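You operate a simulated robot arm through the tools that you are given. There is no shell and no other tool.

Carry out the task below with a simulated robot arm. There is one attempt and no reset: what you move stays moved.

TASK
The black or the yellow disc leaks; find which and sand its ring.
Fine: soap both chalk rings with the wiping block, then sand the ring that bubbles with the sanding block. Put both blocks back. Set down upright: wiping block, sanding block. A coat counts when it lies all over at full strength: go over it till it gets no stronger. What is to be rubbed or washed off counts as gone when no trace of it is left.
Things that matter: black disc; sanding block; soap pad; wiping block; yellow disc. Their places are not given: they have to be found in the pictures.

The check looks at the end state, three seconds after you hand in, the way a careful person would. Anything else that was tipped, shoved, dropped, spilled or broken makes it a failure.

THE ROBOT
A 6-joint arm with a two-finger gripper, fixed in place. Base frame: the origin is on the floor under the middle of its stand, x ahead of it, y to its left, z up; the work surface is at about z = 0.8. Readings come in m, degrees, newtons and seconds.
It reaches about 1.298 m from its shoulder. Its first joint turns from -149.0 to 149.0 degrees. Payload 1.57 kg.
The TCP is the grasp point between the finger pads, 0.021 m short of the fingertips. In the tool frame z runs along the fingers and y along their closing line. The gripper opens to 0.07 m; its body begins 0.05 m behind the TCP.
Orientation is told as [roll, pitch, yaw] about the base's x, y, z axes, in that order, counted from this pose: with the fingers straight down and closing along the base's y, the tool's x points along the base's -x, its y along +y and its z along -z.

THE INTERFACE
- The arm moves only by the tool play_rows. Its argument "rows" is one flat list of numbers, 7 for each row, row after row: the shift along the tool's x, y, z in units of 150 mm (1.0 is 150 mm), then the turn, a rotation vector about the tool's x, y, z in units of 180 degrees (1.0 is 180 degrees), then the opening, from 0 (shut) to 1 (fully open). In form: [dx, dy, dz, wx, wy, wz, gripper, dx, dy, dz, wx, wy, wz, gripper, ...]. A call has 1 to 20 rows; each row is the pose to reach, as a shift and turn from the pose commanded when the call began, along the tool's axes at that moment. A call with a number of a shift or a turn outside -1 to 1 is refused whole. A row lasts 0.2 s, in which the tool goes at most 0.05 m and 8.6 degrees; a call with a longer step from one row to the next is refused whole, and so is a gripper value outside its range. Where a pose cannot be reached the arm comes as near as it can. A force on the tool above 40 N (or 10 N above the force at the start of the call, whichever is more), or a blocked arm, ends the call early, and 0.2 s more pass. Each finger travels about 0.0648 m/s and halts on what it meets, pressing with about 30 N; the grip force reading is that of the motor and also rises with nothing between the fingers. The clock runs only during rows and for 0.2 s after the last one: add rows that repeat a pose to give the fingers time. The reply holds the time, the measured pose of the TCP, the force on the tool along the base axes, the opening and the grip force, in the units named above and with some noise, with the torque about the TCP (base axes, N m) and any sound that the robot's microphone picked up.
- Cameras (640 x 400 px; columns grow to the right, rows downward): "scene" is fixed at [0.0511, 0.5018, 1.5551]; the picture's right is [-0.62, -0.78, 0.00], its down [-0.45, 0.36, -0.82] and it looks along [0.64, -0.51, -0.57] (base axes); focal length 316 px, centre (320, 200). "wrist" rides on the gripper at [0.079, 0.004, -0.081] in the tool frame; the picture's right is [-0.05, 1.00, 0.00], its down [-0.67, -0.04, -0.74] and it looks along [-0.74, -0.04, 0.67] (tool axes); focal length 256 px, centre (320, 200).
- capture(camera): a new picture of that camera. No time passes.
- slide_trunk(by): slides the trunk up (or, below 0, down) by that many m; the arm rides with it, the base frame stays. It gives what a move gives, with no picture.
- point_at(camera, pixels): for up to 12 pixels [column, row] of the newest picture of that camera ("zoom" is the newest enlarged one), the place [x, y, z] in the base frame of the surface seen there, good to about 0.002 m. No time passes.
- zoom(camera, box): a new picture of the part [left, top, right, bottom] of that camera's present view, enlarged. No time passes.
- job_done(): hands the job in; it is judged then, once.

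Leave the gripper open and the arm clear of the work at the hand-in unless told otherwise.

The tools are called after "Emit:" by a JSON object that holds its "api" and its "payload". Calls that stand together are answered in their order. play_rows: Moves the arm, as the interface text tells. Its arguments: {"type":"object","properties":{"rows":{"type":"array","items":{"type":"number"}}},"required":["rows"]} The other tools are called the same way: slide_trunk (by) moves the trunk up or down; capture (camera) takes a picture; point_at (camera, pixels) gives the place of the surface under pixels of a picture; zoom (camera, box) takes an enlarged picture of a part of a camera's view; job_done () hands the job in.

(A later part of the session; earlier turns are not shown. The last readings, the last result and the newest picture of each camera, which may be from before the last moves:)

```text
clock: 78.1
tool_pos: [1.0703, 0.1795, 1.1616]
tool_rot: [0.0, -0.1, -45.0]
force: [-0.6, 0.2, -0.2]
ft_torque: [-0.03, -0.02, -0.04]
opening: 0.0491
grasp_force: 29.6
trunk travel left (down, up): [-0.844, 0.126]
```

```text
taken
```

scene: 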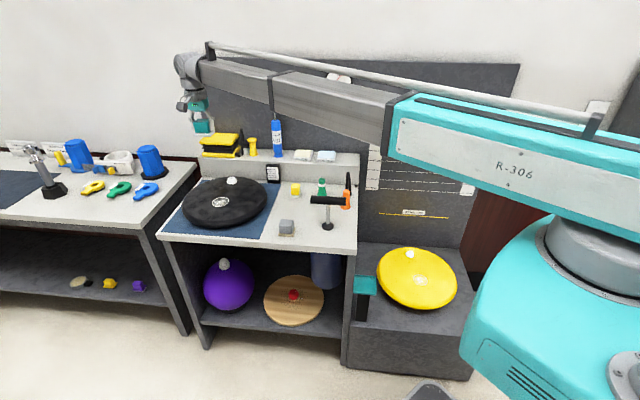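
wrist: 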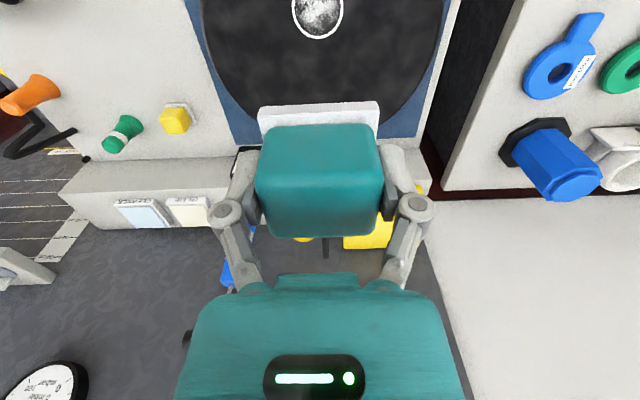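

It's over the black ring. I'll lower to z about 1.02 and take the "before" picture of the ring.

Emit:
{"api": "slide_trunk", "payload": {"by": -0.142}}

Emit:
{"api": "capture", "payload": {"camera": "wrist"}}

Emit:
{"api": "zoom", "payload": {"camera": "wrist", "box": [260, 0, 380, 95]}}

Emit:
{"api": "point_at", "payload": {"camera": "wrist", "pixels": [[285, 46], [353, 46], [319, 9], [318, 84], [318, 46]]}}

```text
clock: 79.8
tool_pos: [1.0713, 0.1795, 1.0197]
tool_rot: [0.0, 0.0, -44.9]
force: [-0.6, -0.2, -0.5]
ft_torque: [0.01, 0.0, -0.03]
opening: 0.0488
grasp_force: 30.1
trunk travel left (down, up): [-0.702, 0.268]
```

```text
taken
```

wrist: 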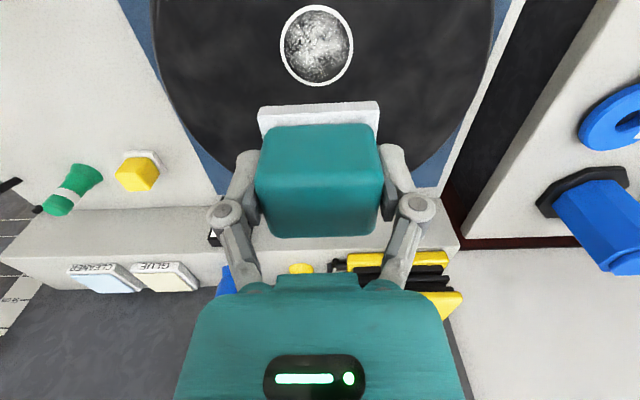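

```text
4.21 times, centred on (320, 48) of wrist
```

zoom: 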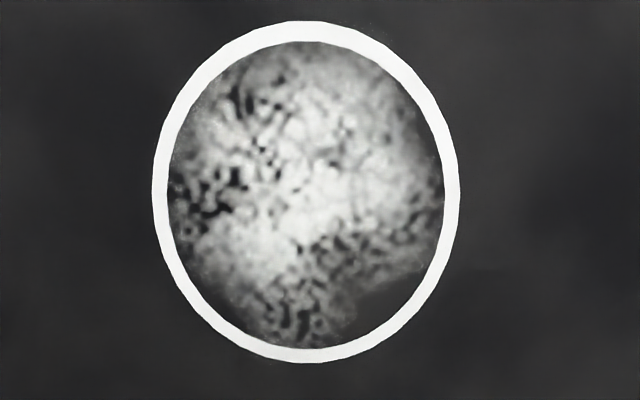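

```text
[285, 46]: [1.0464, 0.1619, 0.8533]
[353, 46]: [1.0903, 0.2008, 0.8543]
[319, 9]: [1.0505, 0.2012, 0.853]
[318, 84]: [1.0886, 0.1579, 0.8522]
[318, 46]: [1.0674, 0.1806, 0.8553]
```

That's the "before" picture on black: mottled chalk dust inside the ring. The ring centre is about 2 mm off my tool, so I'll offset the raster. I'll lower to just above contact.

Emit:
{"api": "slide_trunk", "payload": {"by": -0.131}}

Emit:
{"api": "slide_trunk", "payload": {"by": -0.002}}

Emit:
{"api": "slide_trunk", "payload": {"by": -0.001}}

```text
clock: 81.3
tool_pos: [1.0699, 0.1792, 0.8891]
tool_rot: [0.1, 0.0, -45.0]
force: [0.6, 0.6, -0.8]
ft_torque: [-0.02, 0.0, -0.03]
opening: 0.0487
grasp_force: 30.0
trunk travel left (down, up): [-0.571, 0.399]
```

```text
clock: 81.9
tool_pos: [1.0698, 0.1795, 0.8874]
tool_rot: [0.1, 0.1, -44.9]
force: [0.2, 0.9, -0.9]
ft_torque: [0.0, -0.02, -0.01]
opening: 0.0491
grasp_force: 30.2
trunk travel left (down, up): [-0.569, 0.401]
```

```text
clock: 82.4
tool_pos: [1.0693, 0.179, 0.886]
tool_rot: [0.1, 0.0, -45.0]
force: [1.6, 0.2, 0.8]
ft_torque: [0.01, -0.07, 0.01]
opening: 0.0493
grasp_force: 29.8
trunk travel left (down, up): [-0.568, 0.402]
```

Emit:
{"api": "slide_trunk", "payload": {"by": -0.001}}

```text
clock: 82.9
tool_pos: [1.0697, 0.1783, 0.887]
tool_rot: [0.1, -0.2, -45.0]
force: [4.7, 1.5, 11.6]
ft_torque: [-0.03, -0.11, 0.06]
opening: 0.0491
grasp_force: 30.2
trunk travel left (down, up): [-0.567, 0.403]
```

Contact at 11.6 N. Raster over the black ring with the offset.

Emit:
{"api": "play_rows", "payload": {"rows": [0.06, -0.015, 0, 0, 0, 0, 0, 0.127, -0.015, 0, 0, 0, 0, 0, 0.127, 0.065, 0, 0, 0, 0, 0, 0.127, -0.015, 0, 0, 0, 0, 0, 0.127, -0.095, 0, 0, 0, 0, 0, 0.07, -0.095, 0, 0, 0, 0, 0, 0.02, -0.095, 0, 0, 0, 0, 0, 0.02, -0.015, 0, 0, 0, 0, 0, 0.02, 0.065, 0, 0, 0, 0, 0, -0.033, 0.065, 0, 0, 0, 0, 0, -0.087, 0.065, 0, 0, 0, 0, 0, -0.087, -0.015, 0, 0, 0, 0, 0, -0.087, -0.095, 0, 0, 0, 0, 0, -0.087, -0.015, 0, 0, 0, 0, 0, -0.033, -0.015, 0, 0, 0, 0, 0, 0.02, -0.015, 0, 0, 0, 0, 0, 0.073, -0.015, 0, 0, 0, 0, 0, 0.127, -0.015, 0, 0, 0, 0, 0, 0.06, -0.015, 0, 0, 0, 0, 0, 0, 0, 0, 0, 0, 0, 0]}}

Emit:
{"api": "slide_trunk", "payload": {"by": 0.135}}

Emit:
{"api": "capture", "payload": {"camera": "wrist"}}

Emit:
{"api": "zoom", "payload": {"camera": "wrist", "box": [260, 0, 380, 95]}}

Emit:
{"api": "zoom", "payload": {"camera": "scene", "box": [205, 190, 235, 210]}}

```text
clock: 87.1
tool_pos: [1.0689, 0.1804, 0.8864]
tool_rot: [0.0, 0.1, -44.9]
force: [-4.2, 1.5, 4.6]
ft_torque: [0.07, 0.02, 0.01]
opening: 0.0491
grasp_force: 29.6
trunk travel left (down, up): [-0.567, 0.403]
```

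```text
clock: 88.7
tool_pos: [1.0702, 0.1804, 1.0188]
tool_rot: [0.0, 0.0, -45.0]
force: [-0.2, 0.1, -1.0]
ft_torque: [-0.01, 0.02, 0.01]
opening: 0.0491
grasp_force: 30.6
trunk travel left (down, up): [-0.702, 0.268]
```

```text
taken
```

wrist: 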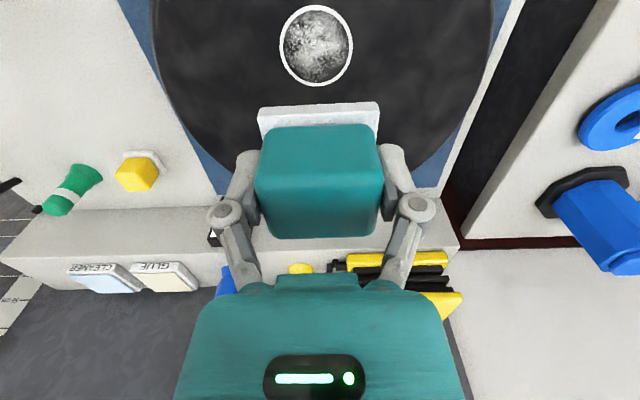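

```text
4.21 times, centred on (320, 48) of wrist
```

zoom: 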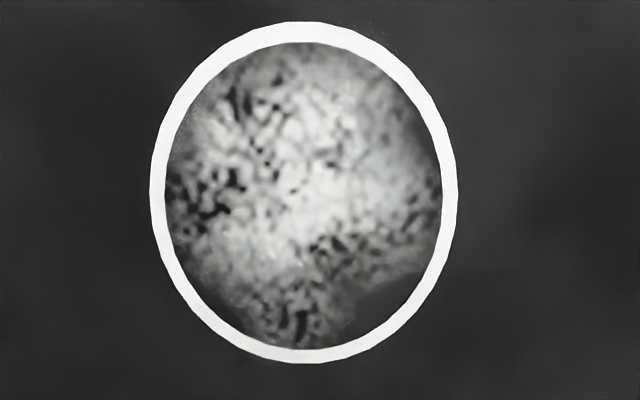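

```text
16.00 times, centred on (220, 200) of scene
```

zoom: 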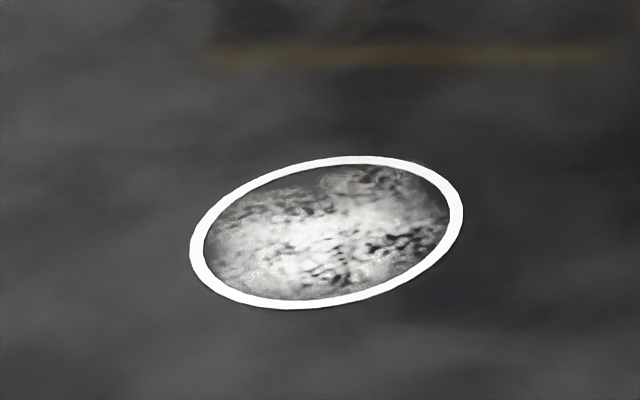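

There are faint tinted speckles inside the ring now, possibly soap film. I'll zoom in more.

Emit:
{"api": "zoom", "payload": {"camera": "scene", "box": [212, 195, 228, 205]}}

Emit:
{"api": "zoom", "payload": {"camera": "wrist", "box": [280, 3, 352, 48]}}

Emit:
{"api": "zoom", "payload": {"camera": "wrist", "box": [280, 43, 352, 88]}}

```text
16.00 times, centred on (220, 200) of scene
```

zoom: 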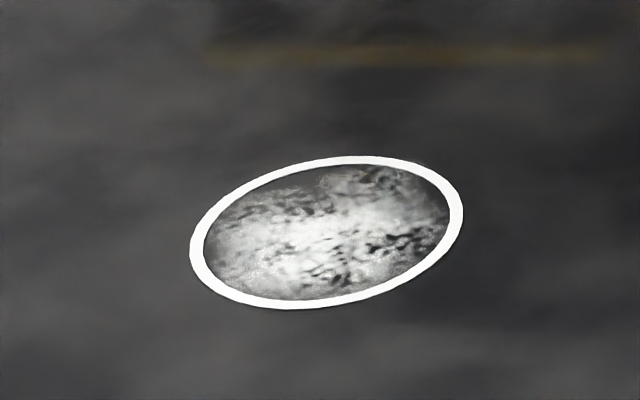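

```text
8.89 times, centred on (316, 26) of wrist
```

zoom: 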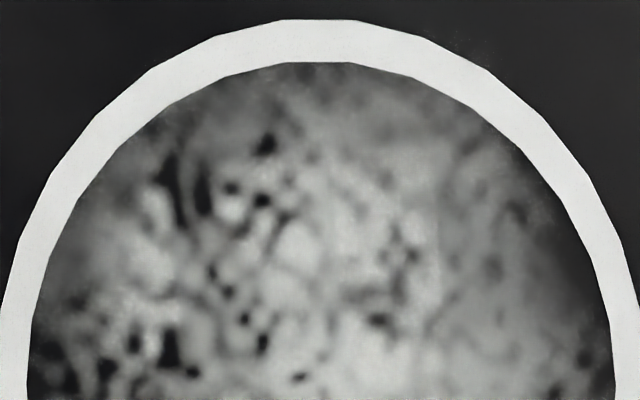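

```text
8.89 times, centred on (316, 66) of wrist
```

zoom: 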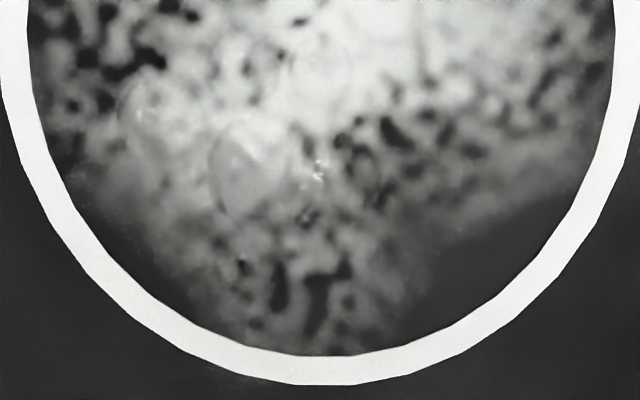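

I can see faint round bubble outlines in the lower half of the black ring, around (245, 165) and (140, 105) of the last zoom. I'll let a few seconds pass and see if they grow.

Emit:
{"api": "play_rows", "payload": {"rows": [0, 0, 0, 0, 0, 0, 0, 0, 0, 0, 0, 0, 0, 0, 0, 0, 0, 0, 0, 0, 0, 0, 0, 0, 0, 0, 0, 0, 0, 0, 0, 0, 0, 0, 0, 0, 0, 0, 0, 0, 0, 0, 0, 0, 0, 0, 0, 0, 0, 0, 0, 0, 0, 0, 0, 0, 0, 0, 0, 0, 0, 0, 0, 0, 0, 0, 0, 0, 0, 0, 0, 0, 0, 0, 0, 0, 0, 0, 0, 0, 0, 0, 0, 0, 0, 0, 0, 0, 0, 0, 0, 0, 0, 0, 0, 0, 0, 0, 0, 0, 0, 0, 0, 0, 0]}}

Emit:
{"api": "zoom", "payload": {"camera": "wrist", "box": [280, 3, 352, 48]}}

Emit:
{"api": "zoom", "payload": {"camera": "wrist", "box": [280, 43, 352, 88]}}

Emit:
{"api": "zoom", "payload": {"camera": "scene", "box": [406, 268, 436, 288]}}

```text
clock: 91.9
tool_pos: [1.0708, 0.1792, 1.0207]
tool_rot: [0.0, 0.0, -45.0]
force: [-0.3, 0.1, -0.3]
ft_torque: [0.0, 0.02, 0.01]
opening: 0.0492
grasp_force: 30.0
trunk travel left (down, up): [-0.702, 0.268]
```

```text
8.89 times, centred on (316, 26) of wrist
```

zoom: 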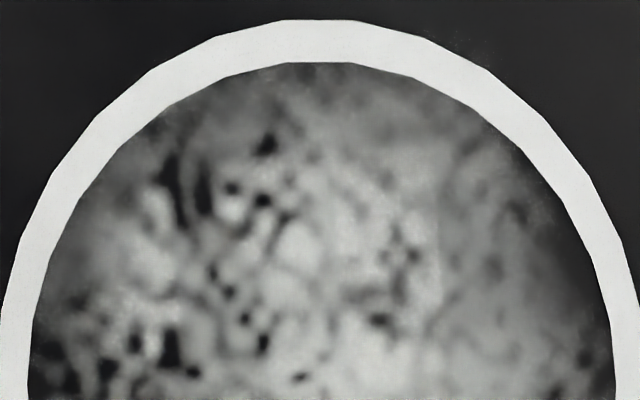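

```text
8.89 times, centred on (316, 66) of wrist
```

zoom: 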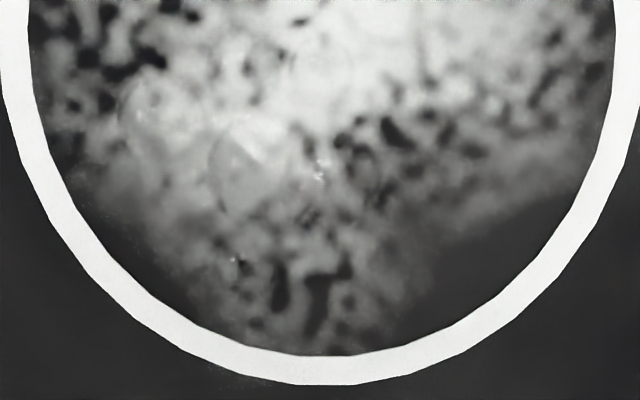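

```text
16.00 times, centred on (421, 278) of scene
```

zoom: 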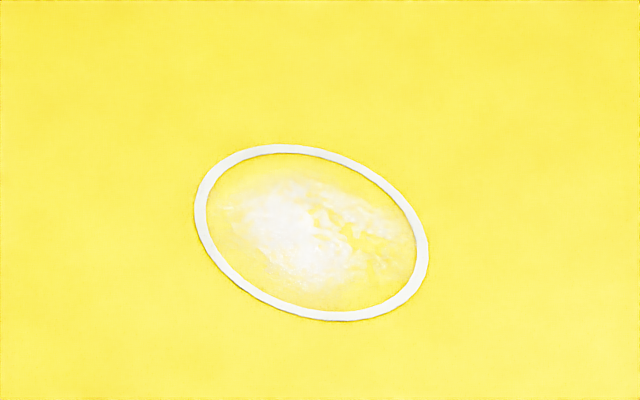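

Small bubble outlines with highlights are on black (e.g. lower half at (240, 160)), and nothing like them is visible on yellow so far. The coat must reach full strength on both, so I'll go over black more, then compare again.

Emit:
{"api": "slide_trunk", "payload": {"by": -0.135}}

Emit:
{"api": "slide_trunk", "payload": {"by": -0.0007}}

```text
clock: 93.5
tool_pos: [1.0706, 0.1791, 0.8871]
tool_rot: [0.1, -0.1, -45.1]
force: [2.7, 0.7, 6.7]
ft_torque: [0.02, -0.02, 0.03]
opening: 0.0493
grasp_force: 30.1
trunk travel left (down, up): [-0.567, 0.403]
```

```text
clock: 94.0
tool_pos: [1.071, 0.1803, 0.8859]
tool_rot: [0.1, 0.0, -45.1]
force: [7.6, 1.1, 13.4]
ft_torque: [-0.02, -0.09, 0.01]
opening: 0.0492
grasp_force: 29.7
trunk travel left (down, up): [-0.566, 0.404]
```

Emit:
{"api": "play_rows", "payload": {"rows": [0.06, -0.015, 0, 0, 0, 0, 0, 0.127, -0.015, 0, 0, 0, 0, 0, 0.127, 0.065, 0, 0, 0, 0, 0, 0.127, -0.015, 0, 0, 0, 0, 0, 0.127, -0.095, 0, 0, 0, 0, 0, 0.07, -0.095, 0, 0, 0, 0, 0, 0.02, -0.095, 0, 0, 0, 0, 0, 0.02, -0.015, 0, 0, 0, 0, 0, 0.02, 0.065, 0, 0, 0, 0, 0, -0.033, 0.065, 0, 0, 0, 0, 0, -0.087, 0.065, 0, 0, 0, 0, 0, -0.087, -0.015, 0, 0, 0, 0, 0, -0.087, -0.095, 0, 0, 0, 0, 0, -0.087, -0.015, 0, 0, 0, 0, 0, -0.033, -0.015, 0, 0, 0, 0, 0, 0.02, -0.015, 0, 0, 0, 0, 0, 0.073, -0.015, 0, 0, 0, 0, 0, 0.127, -0.015, 0, 0, 0, 0, 0, 0.06, -0.015, 0, 0, 0, 0, 0, 0, 0, 0, 0, 0, 0, 0]}}

Emit:
{"api": "slide_trunk", "payload": {"by": -0.0004}}

Emit:
{"api": "play_rows", "payload": {"rows": [0.06, -0.015, 0, 0, 0, 0, 0, 0.127, -0.015, 0, 0, 0, 0, 0, 0.127, 0.065, 0, 0, 0, 0, 0, 0.127, -0.015, 0, 0, 0, 0, 0, 0.127, -0.095, 0, 0, 0, 0, 0, 0.07, -0.095, 0, 0, 0, 0, 0, 0.02, -0.095, 0, 0, 0, 0, 0, 0.02, -0.015, 0, 0, 0, 0, 0, 0.02, 0.065, 0, 0, 0, 0, 0, -0.033, 0.065, 0, 0, 0, 0, 0, -0.087, 0.065, 0, 0, 0, 0, 0, -0.087, -0.015, 0, 0, 0, 0, 0, -0.087, -0.095, 0, 0, 0, 0, 0, -0.087, -0.015, 0, 0, 0, 0, 0, -0.033, -0.015, 0, 0, 0, 0, 0, 0.02, -0.015, 0, 0, 0, 0, 0, 0.073, -0.015, 0, 0, 0, 0, 0, 0.127, -0.015, 0, 0, 0, 0, 0, 0.06, -0.015, 0, 0, 0, 0, 0, 0, 0, 0, 0, 0, 0, 0]}}

Emit:
{"api": "slide_trunk", "payload": {"by": 0.136}}

Emit:
{"api": "capture", "payload": {"camera": "wrist"}}

Emit:
{"api": "zoom", "payload": {"camera": "wrist", "box": [280, 3, 352, 48]}}

Emit:
{"api": "zoom", "payload": {"camera": "wrist", "box": [280, 43, 352, 88]}}

```text
clock: 98.2
tool_pos: [1.0675, 0.1792, 0.8861]
tool_rot: [0.0, -0.1, -44.9]
force: [-2.1, 2.0, 4.7]
ft_torque: [0.11, 0.02, 0.06]
opening: 0.049
grasp_force: 30.0
trunk travel left (down, up): [-0.566, 0.404]
```

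```text
clock: 98.8
tool_pos: [1.0697, 0.1804, 0.8851]
tool_rot: [0.0, -0.1, -45.1]
force: [-2.6, 5.2, 8.2]
ft_torque: [0.16, 0.13, 0.0]
opening: 0.0491
grasp_force: 30.2
trunk travel left (down, up): [-0.566, 0.404]
```

```text
clock: 103.0
tool_pos: [1.069, 0.1807, 0.886]
tool_rot: [-0.1, 0.0, -44.8]
force: [-2.9, 1.6, 4.4]
ft_torque: [0.07, 0.03, -0.01]
opening: 0.0492
grasp_force: 29.9
trunk travel left (down, up): [-0.566, 0.404]
```

```text
clock: 104.6
tool_pos: [1.0708, 0.1792, 1.0206]
tool_rot: [0.1, 0.0, -45.0]
force: [-0.3, 0.2, -0.7]
ft_torque: [-0.01, -0.04, -0.01]
opening: 0.0494
grasp_force: 30.5
trunk travel left (down, up): [-0.702, 0.268]
```

```text
taken
```

wrist: 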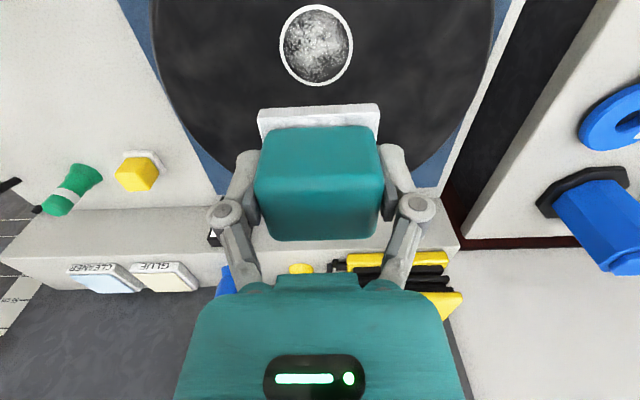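

```text
8.89 times, centred on (316, 26) of wrist
```

zoom: 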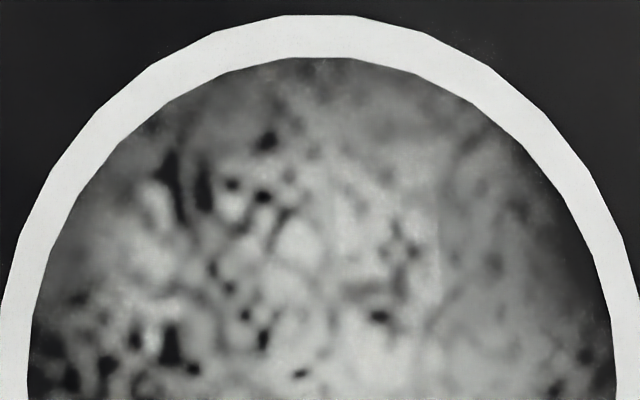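

```text
8.89 times, centred on (316, 66) of wrist
```

zoom: 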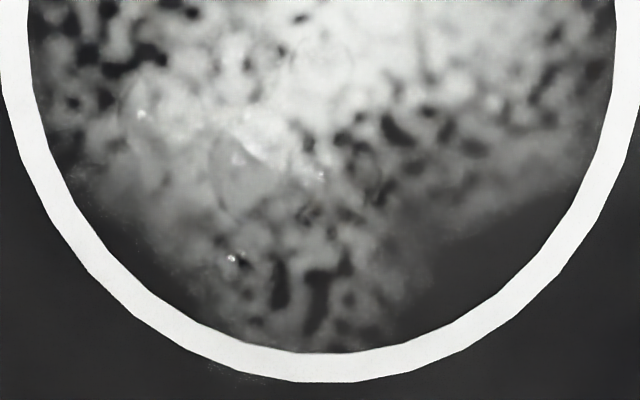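

There are still small glints and round outlines. I'll zoom in harder on those spots.

Emit:
{"api": "zoom", "payload": {"camera": "wrist", "box": [290, 50, 322, 70]}}

Emit:
{"api": "zoom", "payload": {"camera": "wrist", "box": [290, 62, 322, 82]}}

Emit:
{"api": "zoom", "payload": {"camera": "wrist", "box": [318, 20, 350, 40]}}

Emit:
{"api": "zoom", "payload": {"camera": "scene", "box": [205, 190, 235, 210]}}

```text
16.00 times, centred on (306, 60) of wrist
```

zoom: 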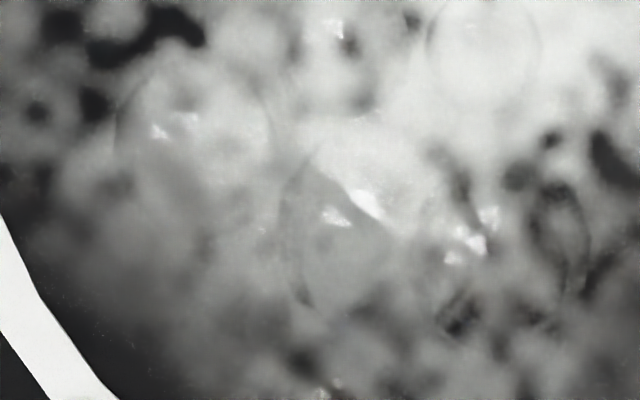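

```text
16.00 times, centred on (306, 72) of wrist
```

zoom: 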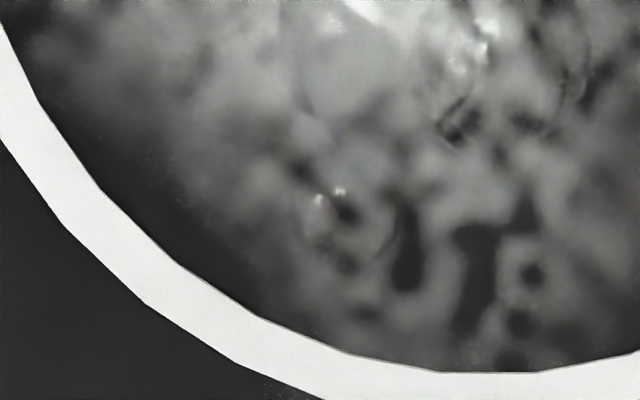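

```text
16.00 times, centred on (334, 30) of wrist
```

zoom: 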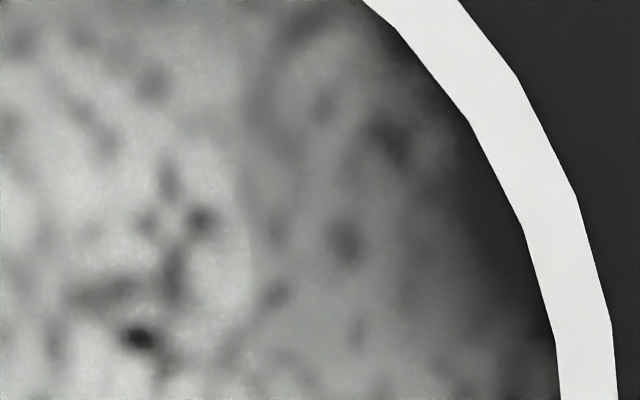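

```text
16.00 times, centred on (220, 200) of scene
```

zoom: 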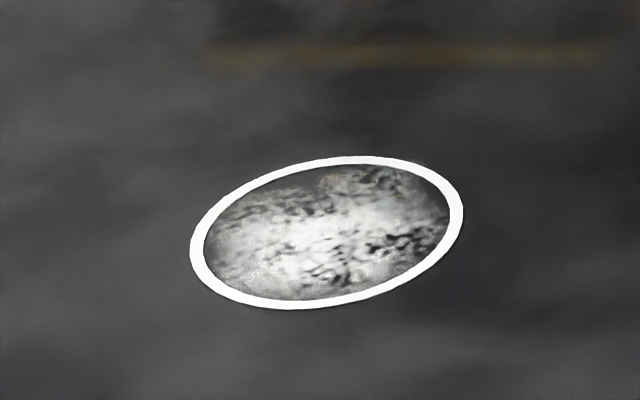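

Those are clearly bubbles: translucent domes with crescent edges and glints. So the black disc bubbles. Before trusting that, I must check yellow equally closely. I'll also look at the remaining parts of the black ring.

Emit:
{"api": "zoom", "payload": {"camera": "wrist", "box": [284, 20, 316, 40]}}

Emit:
{"api": "zoom", "payload": {"camera": "wrist", "box": [302, 5, 334, 25]}}

Emit:
{"api": "zoom", "payload": {"camera": "wrist", "box": [318, 50, 350, 70]}}

Emit:
{"api": "zoom", "payload": {"camera": "wrist", "box": [302, 38, 334, 58]}}

```text
16.00 times, centred on (300, 30) of wrist
```

zoom: 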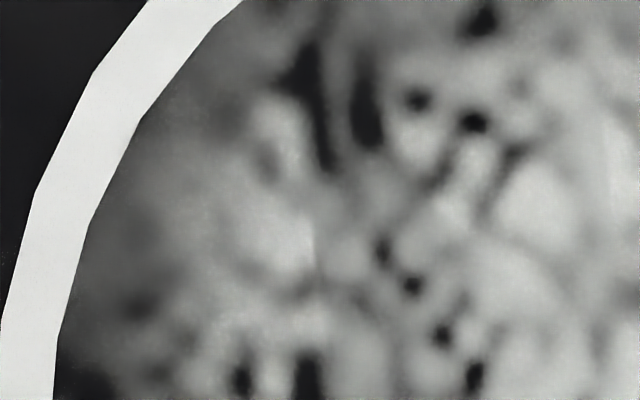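

```text
16.00 times, centred on (318, 15) of wrist
```

zoom: 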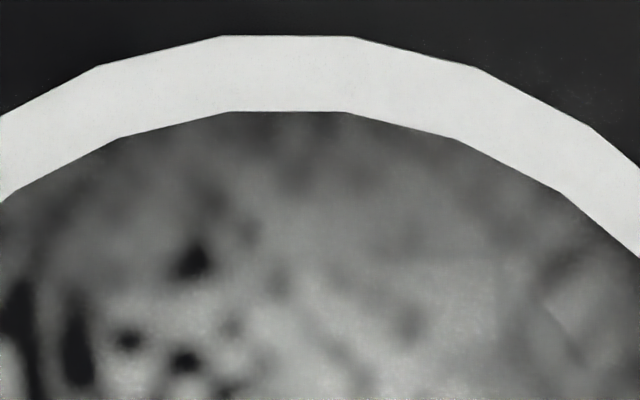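

```text
16.00 times, centred on (334, 60) of wrist
```

zoom: 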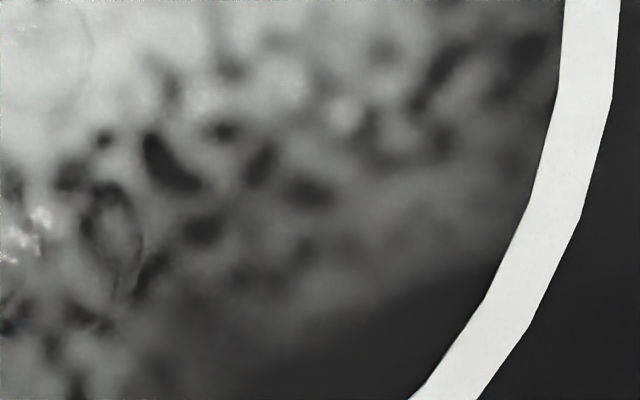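

```text
16.00 times, centred on (318, 48) of wrist
```

zoom: 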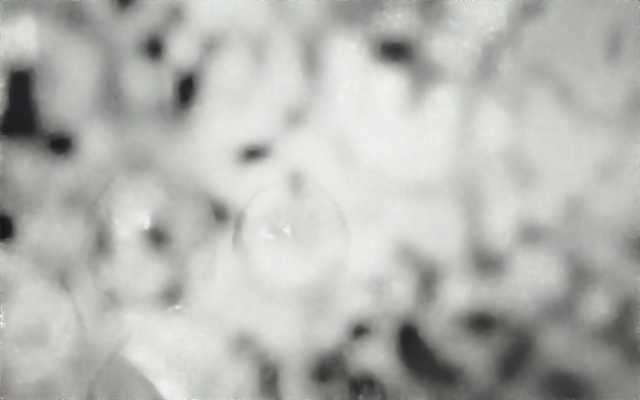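

Black definitely bubbles (e.g. the dome at the centre with two glints). To make sure the coat is full on both, I'll reload soap and go over yellow again, then check it at the same magnification. First up and back to the soap pad along the same path.

Emit:
{"api": "slide_trunk", "payload": {"by": 0.144}}

Emit:
{"api": "play_rows", "payload": {"rows": [-0.0875, -0.2255, 0, 0, 0, 0, 0, -0.175, -0.451, 0, 0, 0, 0, 0, -0.2625, -0.6765, 0, 0, 0, 0, 0, -0.35, -0.902, 0, 0, 0, 0, 0]}}

Emit:
{"api": "play_rows", "payload": {"rows": [-0.0875, -0.2255, 0, 0, 0, 0, 0, -0.175, -0.451, 0, 0, 0, 0, 0, -0.2625, -0.6765, 0, 0, 0, 0, 0, -0.35, -0.902, 0, 0, 0, 0, 0]}}

Emit:
{"api": "play_rows", "payload": {"rows": [-0.0875, -0.2255, 0, 0, 0, 0, 0, -0.175, -0.451, 0, 0, 0, 0, 0, -0.2625, -0.6765, 0, 0, 0, 0, 0, -0.35, -0.902, 0, 0, 0, 0, 0]}}

Emit:
{"api": "play_rows", "payload": {"rows": [-0.0875, -0.2255, 0, 0, 0, 0, 0, -0.175, -0.451, 0, 0, 0, 0, 0, -0.2625, -0.6765, 0, 0, 0, 0, 0, -0.35, -0.902, 0, 0, 0, 0, 0]}}

Emit:
{"api": "play_rows", "payload": {"rows": [-0.0875, -0.2255, 0, 0, 0, 0, 0, -0.175, -0.451, 0, 0, 0, 0, 0, -0.2625, -0.6765, 0, 0, 0, 0, 0, -0.35, -0.902, 0, 0, 0, 0, 0]}}

Emit:
{"api": "play_rows", "payload": {"rows": [-0.0875, -0.2255, 0, 0, 0, 0, 0, -0.175, -0.451, 0, 0, 0, 0, 0, -0.2625, -0.6765, 0, 0, 0, 0, 0, -0.35, -0.902, 0, 0, 0, 0, 0, -0.35, -0.902, 0, 0, 0, 0, 0]}}

Emit:
{"api": "capture", "payload": {"camera": "wrist"}}

```text
clock: 106.3
tool_pos: [1.0714, 0.1791, 1.1638]
tool_rot: [0.0, 0.0, -45.0]
force: [0.0, -0.2, -0.6]
ft_torque: [0.0, 0.02, 0.0]
opening: 0.0492
grasp_force: 30.0
trunk travel left (down, up): [-0.846, 0.124]
```

```text
clock: 107.3
tool_pos: [1.0118, 0.0459, 1.1649]
tool_rot: [0.0, 0.0, -44.9]
force: [-0.7, -0.4, 0.2]
ft_torque: [0.02, -0.03, -0.01]
opening: 0.0493
grasp_force: 30.2
trunk travel left (down, up): [-0.846, 0.124]
```

```text
clock: 108.3
tool_pos: [0.9538, -0.0885, 1.1653]
tool_rot: [0.0, -0.1, -44.9]
force: [0.2, 0.4, -0.7]
ft_torque: [-0.03, 0.03, -0.03]
opening: 0.0492
grasp_force: 29.7
trunk travel left (down, up): [-0.846, 0.124]
```

```text
clock: 109.3
tool_pos: [0.8936, -0.221, 1.1641]
tool_rot: [-0.1, 0.1, -45.0]
force: [0.2, -0.8, -1.0]
ft_torque: [0.02, -0.01, 0.0]
opening: 0.0491
grasp_force: 29.4
trunk travel left (down, up): [-0.846, 0.124]
```

```text
clock: 110.3
tool_pos: [0.8365, -0.3515, 1.1641]
tool_rot: [0.0, 0.0, -44.8]
force: [0.0, 0.7, 0.3]
ft_torque: [0.0, 0.01, -0.01]
opening: 0.0488
grasp_force: 30.0
trunk travel left (down, up): [-0.846, 0.124]
```

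```text
clock: 111.3
tool_pos: [0.7775, -0.4863, 1.1638]
tool_rot: [0.0, 0.1, -44.9]
force: [0.0, 0.5, -1.6]
ft_torque: [0.01, -0.04, 0.02]
opening: 0.049
grasp_force: 30.1
trunk travel left (down, up): [-0.846, 0.124]
```

```text
clock: 112.5
tool_pos: [0.7181, -0.6173, 1.1641]
tool_rot: [0.0, 0.0, -45.0]
force: [0.1, 0.6, -0.2]
ft_torque: [-0.01, -0.02, 0.0]
opening: 0.0489
grasp_force: 30.4
trunk travel left (down, up): [-0.846, 0.124]
```

```text
taken
```

wrist: 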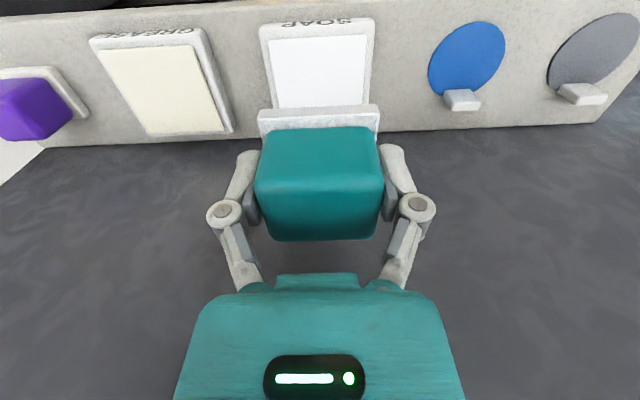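

Back over the soap pad. Pressing down again.

Emit:
{"api": "slide_trunk", "payload": {"by": -0.08}}

Emit:
{"api": "slide_trunk", "payload": {"by": -0.0015}}

Emit:
{"api": "slide_trunk", "payload": {"by": -0.001}}

```text
clock: 113.7
tool_pos: [0.7184, -0.6175, 1.0839]
tool_rot: [0.0, 0.0, -45.0]
force: [0.5, -1.0, -1.2]
ft_torque: [-0.01, 0.03, -0.01]
opening: 0.0492
grasp_force: 30.0
trunk travel left (down, up): [-0.766, 0.204]
```

```text
clock: 114.2
tool_pos: [0.7195, -0.6183, 1.0843]
tool_rot: [-0.1, 0.0, -45.0]
force: [-0.7, 0.0, -0.3]
ft_torque: [-0.02, 0.01, 0.0]
opening: 0.049
grasp_force: 30.0
trunk travel left (down, up): [-0.764, 0.206]
```

```text
clock: 114.7
tool_pos: [0.7185, -0.6166, 1.0825]
tool_rot: [0.0, -0.1, -45.0]
force: [0.5, -0.9, 2.3]
ft_torque: [0.01, -0.1, -0.02]
opening: 0.049
grasp_force: 29.6
trunk travel left (down, up): [-0.763, 0.207]
```

Emit:
{"api": "slide_trunk", "payload": {"by": -0.001}}

Emit:
{"api": "play_rows", "payload": {"rows": [0, 0.01, 0, 0, 0, 0, 0, 0, 0.02, 0, 0, 0, 0, 0, 0, 0, 0, 0, 0, 0, 0, 0, -0.02, 0, 0, 0, 0, 0, 0, -0.01, 0, 0, 0, 0, 0, 0, 0, 0, 0, 0, 0, 0, 0, 0, 0, 0, 0, 0, 0]}}

Emit:
{"api": "slide_trunk", "payload": {"by": 0.083}}

Emit:
{"api": "capture", "payload": {"camera": "wrist"}}

```text
clock: 115.2
tool_pos: [0.7188, -0.6175, 1.0828]
tool_rot: [0.0, -0.1, -45.0]
force: [3.2, -2.7, 15.8]
ft_torque: [-0.03, -0.1, -0.01]
opening: 0.0488
grasp_force: 30.2
trunk travel left (down, up): [-0.762, 0.208]
```

```text
clock: 116.8
tool_pos: [0.7185, -0.6168, 1.0821]
tool_rot: [0.0, 0.0, -45.0]
force: [-3.7, -1.7, 10.0]
ft_torque: [-0.03, 0.11, 0.01]
opening: 0.0491
grasp_force: 30.3
trunk travel left (down, up): [-0.762, 0.208]
```

```text
clock: 118.0
tool_pos: [0.7185, -0.6177, 1.1639]
tool_rot: [-0.1, -0.1, -44.9]
force: [-0.3, 0.5, -0.4]
ft_torque: [-0.01, -0.02, 0.01]
opening: 0.049
grasp_force: 30.3
trunk travel left (down, up): [-0.845, 0.125]
```

```text
taken
```

wrist: 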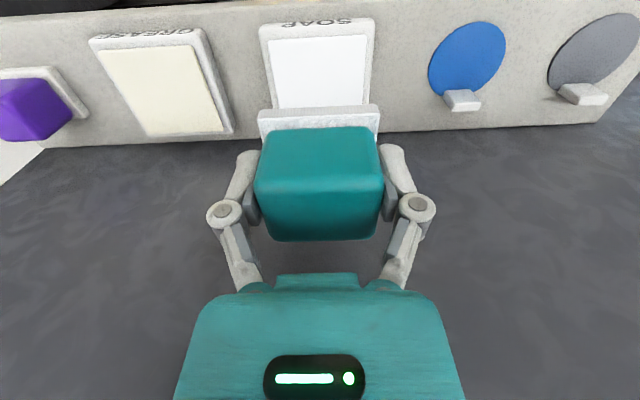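

Reloaded; the pad hasn't moved. Now to the yellow ring, stopping 13 cm above for a high-zoom look before wiping.

Emit:
{"api": "play_rows", "payload": {"rows": [0.214, -0.0205, 0, 0, 0, 0, 0, 0.4275, -0.041, 0, 0, 0, 0, 0, 0.641, -0.0615, 0, 0, 0, 0, 0, 0.855, -0.082, 0, 0, 0, 0, 0]}}

Emit:
{"api": "play_rows", "payload": {"rows": [0.214, -0.0205, 0, 0, 0, 0, 0, 0.4275, -0.041, 0, 0, 0, 0, 0, 0.641, -0.0615, 0, 0, 0, 0, 0, 0.855, -0.082, 0, 0, 0, 0, 0, 0.855, -0.082, 0, 0, 0, 0, 0]}}

Emit:
{"api": "slide_trunk", "payload": {"by": -0.3}}

Emit:
{"api": "slide_trunk", "payload": {"by": -0.253}}

Emit:
{"api": "capture", "payload": {"camera": "wrist"}}

Emit:
{"api": "zoom", "payload": {"camera": "wrist", "box": [290, 50, 322, 70]}}

Emit:
{"api": "zoom", "payload": {"camera": "wrist", "box": [302, 38, 334, 58]}}

Emit:
{"api": "zoom", "payload": {"camera": "wrist", "box": [302, 22, 334, 42]}}

```text
clock: 119.0
tool_pos: [0.6187, -0.5347, 1.1639]
tool_rot: [-0.1, 0.0, -45.1]
force: [-0.2, -0.5, -0.7]
ft_torque: [0.0, -0.01, 0.01]
opening: 0.049
grasp_force: 29.5
trunk travel left (down, up): [-0.845, 0.125]
```

```text
clock: 120.2
tool_pos: [0.5186, -0.4548, 1.164]
tool_rot: [0.0, 0.1, -44.9]
force: [0.1, -0.1, -0.6]
ft_torque: [-0.01, 0.0, -0.02]
opening: 0.0493
grasp_force: 29.7
trunk travel left (down, up): [-0.845, 0.125]
```

```text
clock: 123.2
tool_pos: [0.5179, -0.4533, 0.8637]
tool_rot: [0.0, -0.1, -45.0]
force: [0.2, -0.4, -0.5]
ft_torque: [-0.03, 0.03, 0.03]
opening: 0.049
grasp_force: 29.7
trunk travel left (down, up): [-0.545, 0.425]
```

```text
clock: 125.8
tool_pos: [0.5196, -0.4537, 0.6103]
tool_rot: [0.0, 0.0, -45.1]
force: [0.3, 0.1, -1.6]
ft_torque: [-0.02, 0.02, 0.0]
opening: 0.0491
grasp_force: 30.3
trunk travel left (down, up): [-0.292, 0.678]
```

```text
taken
```

wrist: 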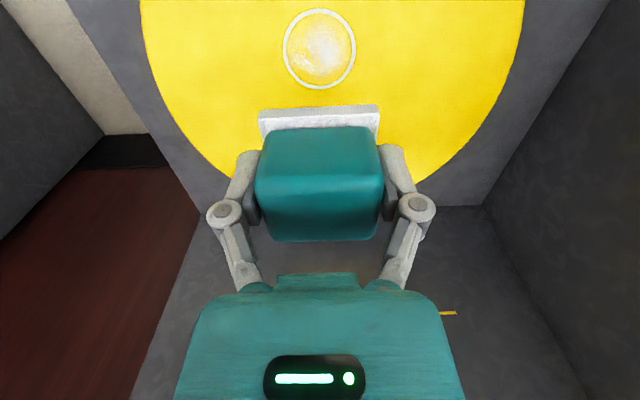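

```text
16.00 times, centred on (306, 60) of wrist
```

zoom: 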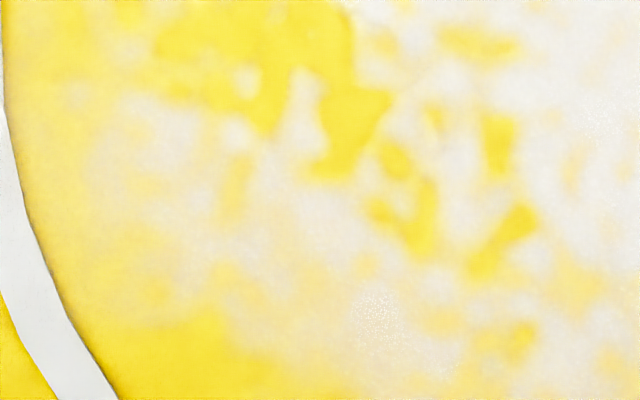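

```text
16.00 times, centred on (318, 48) of wrist
```

zoom: 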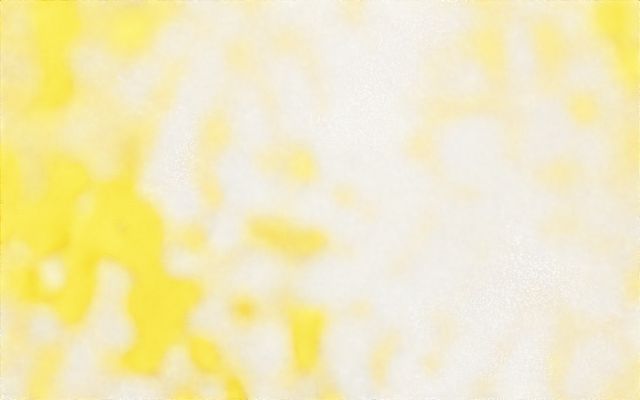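

```text
16.00 times, centred on (318, 32) of wrist
```

zoom: 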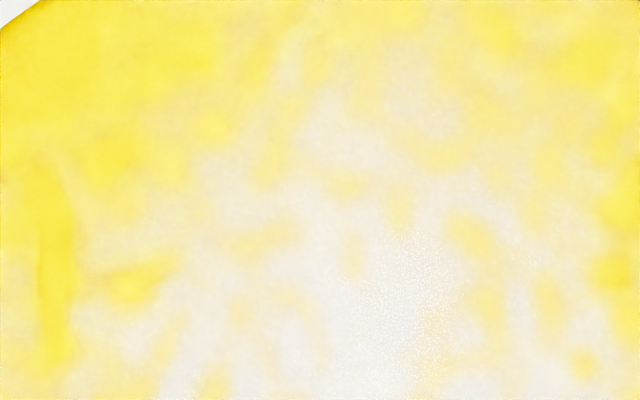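

At the same magnification yellow shows no bubbles, only blotchy white. I'll wipe it again with the freshly loaded block and compare these same zooms.

Emit:
{"api": "slide_trunk", "payload": {"by": -0.132}}

Emit:
{"api": "slide_trunk", "payload": {"by": -0.001}}

Emit:
{"api": "slide_trunk", "payload": {"by": -0.001}}

```text
clock: 127.4
tool_pos: [0.519, -0.4532, 0.4794]
tool_rot: [0.0, 0.0, -44.9]
force: [0.4, 0.2, 0.2]
ft_torque: [0.02, 0.0, 0.03]
opening: 0.0491
grasp_force: 29.9
trunk travel left (down, up): [-0.16, 0.81]
```

```text
clock: 127.9
tool_pos: [0.5194, -0.4532, 0.4776]
tool_rot: [0.0, 0.0, -44.9]
force: [0.3, -0.3, 0.8]
ft_torque: [-0.05, -0.02, 0.01]
opening: 0.0491
grasp_force: 29.6
trunk travel left (down, up): [-0.159, 0.811]
```

```text
clock: 128.4
tool_pos: [0.519, -0.4548, 0.4789]
tool_rot: [0.0, -0.1, -44.9]
force: [1.9, -1.3, 15.2]
ft_torque: [-0.06, -0.02, 0.0]
opening: 0.0493
grasp_force: 29.9
trunk travel left (down, up): [-0.158, 0.812]
```

Emit:
{"api": "play_rows", "payload": {"rows": [0.06, 0.04, 0, 0, 0, 0, 0, 0.12, 0.08, 0, 0, 0, 0, 0, 0.12, 0, 0, 0, 0, 0, 0, 0.12, -0.08, 0, 0, 0, 0, 0, 0.067, -0.08, 0, 0, 0, 0, 0, 0.067, 0, 0, 0, 0, 0, 0, 0.067, 0.08, 0, 0, 0, 0, 0, 0.0133, 0.08, 0, 0, 0, 0, 0, 0.0133, 0, 0, 0, 0, 0, 0, 0.0133, -0.08, 0, 0, 0, 0, 0, -0.04, -0.08, 0, 0, 0, 0, 0, -0.04, 0, 0, 0, 0, 0, 0, -0.04, 0.08, 0, 0, 0, 0, 0, -0.0933, 0.08, 0, 0, 0, 0, 0, -0.0933, 0, 0, 0, 0, 0, 0, -0.0933, -0.08, 0, 0, 0, 0, 0, -0.04, -0.04, 0, 0, 0, 0, 0, 0, -0.02, 0, 0, 0, 0, 0, 0, 0, 0, 0, 0, 0, 0, 0, 0, 0, 0, 0, 0, 0]}}

Emit:
{"api": "slide_trunk", "payload": {"by": -0.0004}}

Emit:
{"api": "play_rows", "payload": {"rows": [0.06, 0.04, 0, 0, 0, 0, 0, 0.12, 0.08, 0, 0, 0, 0, 0, 0.12, 0, 0, 0, 0, 0, 0, 0.12, -0.08, 0, 0, 0, 0, 0, 0.067, -0.08, 0, 0, 0, 0, 0, 0.067, 0, 0, 0, 0, 0, 0, 0.067, 0.08, 0, 0, 0, 0, 0, 0.0133, 0.08, 0, 0, 0, 0, 0, 0.0133, 0, 0, 0, 0, 0, 0, 0.0133, -0.08, 0, 0, 0, 0, 0, -0.04, -0.08, 0, 0, 0, 0, 0, -0.04, 0, 0, 0, 0, 0, 0, -0.04, 0.08, 0, 0, 0, 0, 0, -0.0933, 0.08, 0, 0, 0, 0, 0, -0.0933, 0, 0, 0, 0, 0, 0, -0.0933, -0.08, 0, 0, 0, 0, 0, -0.04, -0.04, 0, 0, 0, 0, 0, 0, -0.02, 0, 0, 0, 0, 0, 0, 0, 0, 0, 0, 0, 0, 0, 0, 0, 0, 0, 0, 0]}}

Emit:
{"api": "slide_trunk", "payload": {"by": 0.1344}}

Emit:
{"api": "capture", "payload": {"camera": "wrist"}}

Emit:
{"api": "zoom", "payload": {"camera": "wrist", "box": [290, 50, 322, 70]}}

Emit:
{"api": "zoom", "payload": {"camera": "wrist", "box": [302, 38, 334, 58]}}

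Emit:
{"api": "zoom", "payload": {"camera": "wrist", "box": [302, 22, 334, 42]}}

Emit:
{"api": "zoom", "payload": {"camera": "wrist", "box": [260, 0, 380, 95]}}

```text
clock: 132.6
tool_pos: [0.5171, -0.4536, 0.4776]
tool_rot: [-0.1, -0.1, -45.0]
force: [-5.2, -4.0, 6.0]
ft_torque: [-0.17, 0.06, -0.06]
opening: 0.0491
grasp_force: 30.3
trunk travel left (down, up): [-0.158, 0.812]
```

```text
clock: 133.1
tool_pos: [0.5178, -0.4526, 0.4768]
tool_rot: [0.1, 0.0, -44.9]
force: [-6.3, -1.1, 10.1]
ft_torque: [-0.06, 0.16, 0.01]
opening: 0.0489
grasp_force: 30.2
trunk travel left (down, up): [-0.158, 0.812]
```

```text
clock: 137.3
tool_pos: [0.5179, -0.4529, 0.4767]
tool_rot: [0.0, 0.0, -45.0]
force: [-5.4, -3.3, 6.6]
ft_torque: [-0.17, 0.07, -0.08]
opening: 0.0489
grasp_force: 30.0
trunk travel left (down, up): [-0.158, 0.812]
```

```text
clock: 138.9
tool_pos: [0.5188, -0.4539, 0.6107]
tool_rot: [0.0, 0.0, -44.9]
force: [0.5, -0.3, -0.7]
ft_torque: [0.02, 0.0, 0.01]
opening: 0.0495
grasp_force: 30.2
trunk travel left (down, up): [-0.292, 0.678]
```

```text
taken
```

wrist: 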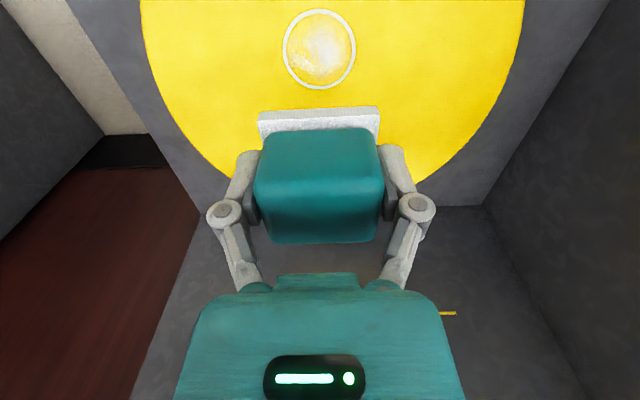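

```text
16.00 times, centred on (306, 60) of wrist
```

zoom: 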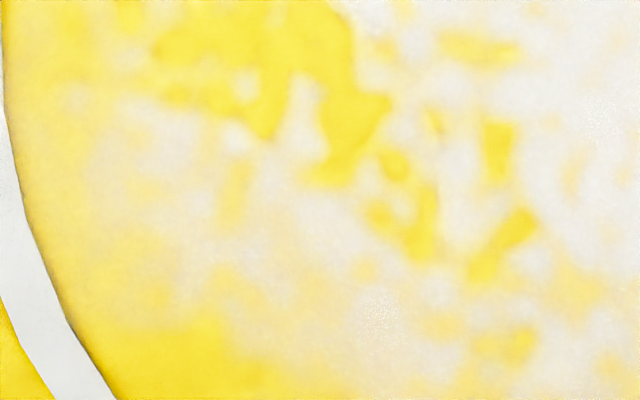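

```text
16.00 times, centred on (318, 48) of wrist
```

zoom: 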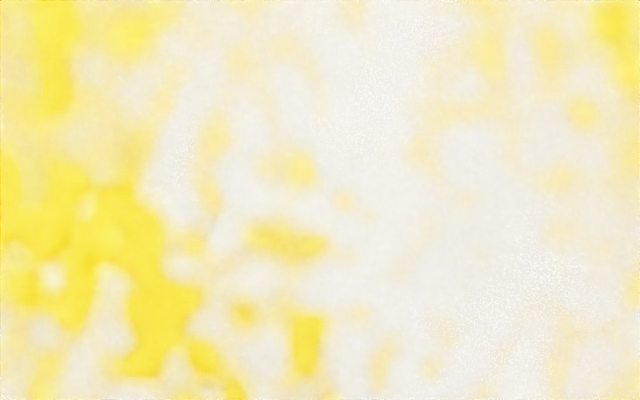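

```text
16.00 times, centred on (318, 32) of wrist
```

zoom: 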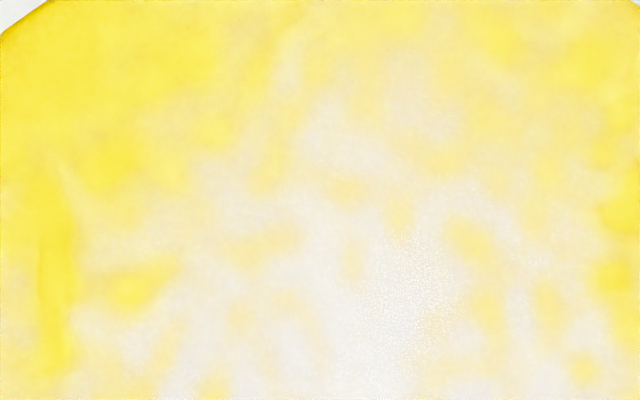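

```text
4.21 times, centred on (320, 48) of wrist
```

zoom: 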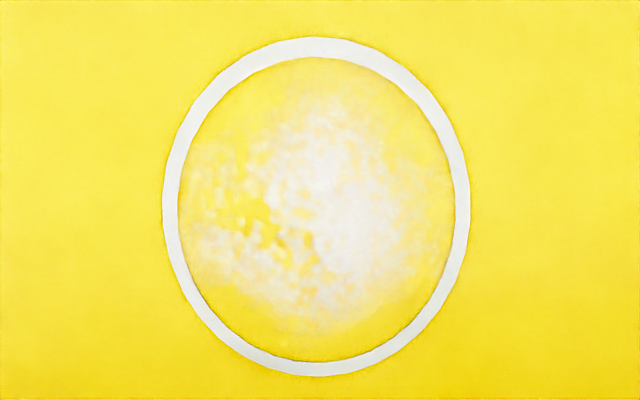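

The zooms before and after this pass match, so the yellow coat gets no stronger, and there are no bubbles on yellow. To be safe about edge coverage I'll do one wider pass here, in case the pad only bears on part of its face.

Emit:
{"api": "slide_trunk", "payload": {"by": -0.1344}}

Emit:
{"api": "slide_trunk", "payload": {"by": -0.0007}}

```text
clock: 140.5
tool_pos: [0.5181, -0.4533, 0.4771]
tool_rot: [0.1, 0.0, -45.0]
force: [0.7, -1.3, 4.4]
ft_torque: [-0.04, 0.03, 0.01]
opening: 0.0489
grasp_force: 30.0
trunk travel left (down, up): [-0.158, 0.812]
```

```text
clock: 141.1
tool_pos: [0.5179, -0.454, 0.477]
tool_rot: [0.0, -0.1, -45.0]
force: [0.6, -1.1, 14.2]
ft_torque: [-0.02, 0.0, -0.01]
opening: 0.0492
grasp_force: 30.3
trunk travel left (down, up): [-0.157, 0.813]
```

Emit:
{"api": "play_rows", "payload": {"rows": [0.1, 0.08, 0, 0, 0, 0, 0, 0.2, 0.16, 0, 0, 0, 0, 0, 0.2, 0, 0, 0, 0, 0, 0, 0.2, -0.16, 0, 0, 0, 0, 0, 0.107, -0.16, 0, 0, 0, 0, 0, 0.107, 0, 0, 0, 0, 0, 0, 0.107, 0.16, 0, 0, 0, 0, 0, 0.0133, 0.16, 0, 0, 0, 0, 0, 0.0133, 0, 0, 0, 0, 0, 0, 0.0133, -0.16, 0, 0, 0, 0, 0, -0.08, -0.16, 0, 0, 0, 0, 0, -0.08, 0, 0, 0, 0, 0, 0, -0.08, 0.16, 0, 0, 0, 0, 0, -0.173, 0.16, 0, 0, 0, 0, 0, -0.173, 0, 0, 0, 0, 0, 0, -0.173, -0.16, 0, 0, 0, 0, 0, -0.1, -0.1, 0, 0, 0, 0, 0, -0.04, -0.04, 0, 0, 0, 0, 0, 0, 0, 0, 0, 0, 0, 0, 0, 0, 0, 0, 0, 0, 0]}}

Emit:
{"api": "slide_trunk", "payload": {"by": 0.135}}

Emit:
{"api": "capture", "payload": {"camera": "wrist"}}

Emit:
{"api": "zoom", "payload": {"camera": "wrist", "box": [260, 0, 380, 95]}}

Emit:
{"api": "point_at", "payload": {"camera": "wrist", "pixels": [[285, 48], [354, 48], [319, 11], [318, 86], [318, 48]]}}

```text
clock: 145.2
tool_pos: [0.518, -0.4544, 0.4755]
tool_rot: [0.0, 0.0, -45.0]
force: [-0.9, -6.3, 7.2]
ft_torque: [-0.16, -0.02, 0.01]
opening: 0.0491
grasp_force: 29.8
trunk travel left (down, up): [-0.157, 0.813]
```

```text
clock: 146.9
tool_pos: [0.5185, -0.4536, 0.6109]
tool_rot: [0.1, 0.0, -45.1]
force: [-1.0, 0.5, -0.1]
ft_torque: [-0.02, -0.01, 0.04]
opening: 0.049
grasp_force: 29.9
trunk travel left (down, up): [-0.292, 0.678]
```

```text
taken
```

wrist: 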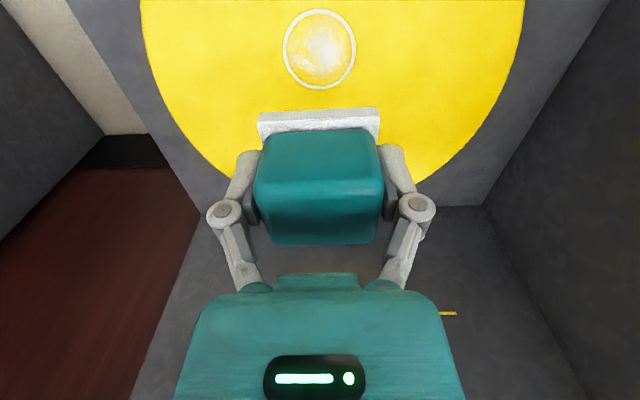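

```text
4.21 times, centred on (320, 48) of wrist
```

zoom: 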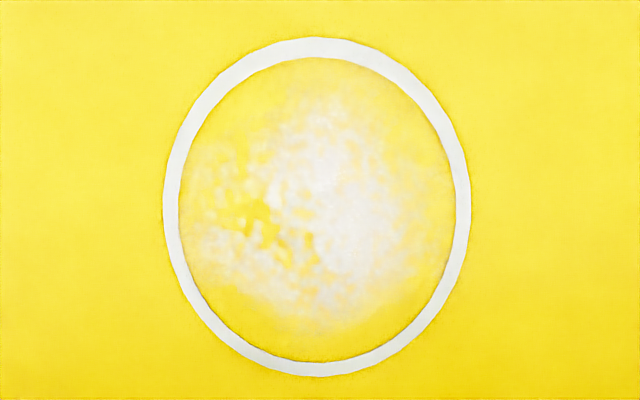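

```text
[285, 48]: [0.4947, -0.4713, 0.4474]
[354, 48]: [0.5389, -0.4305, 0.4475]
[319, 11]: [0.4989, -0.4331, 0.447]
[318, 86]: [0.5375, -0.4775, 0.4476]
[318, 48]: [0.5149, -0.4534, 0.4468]
```

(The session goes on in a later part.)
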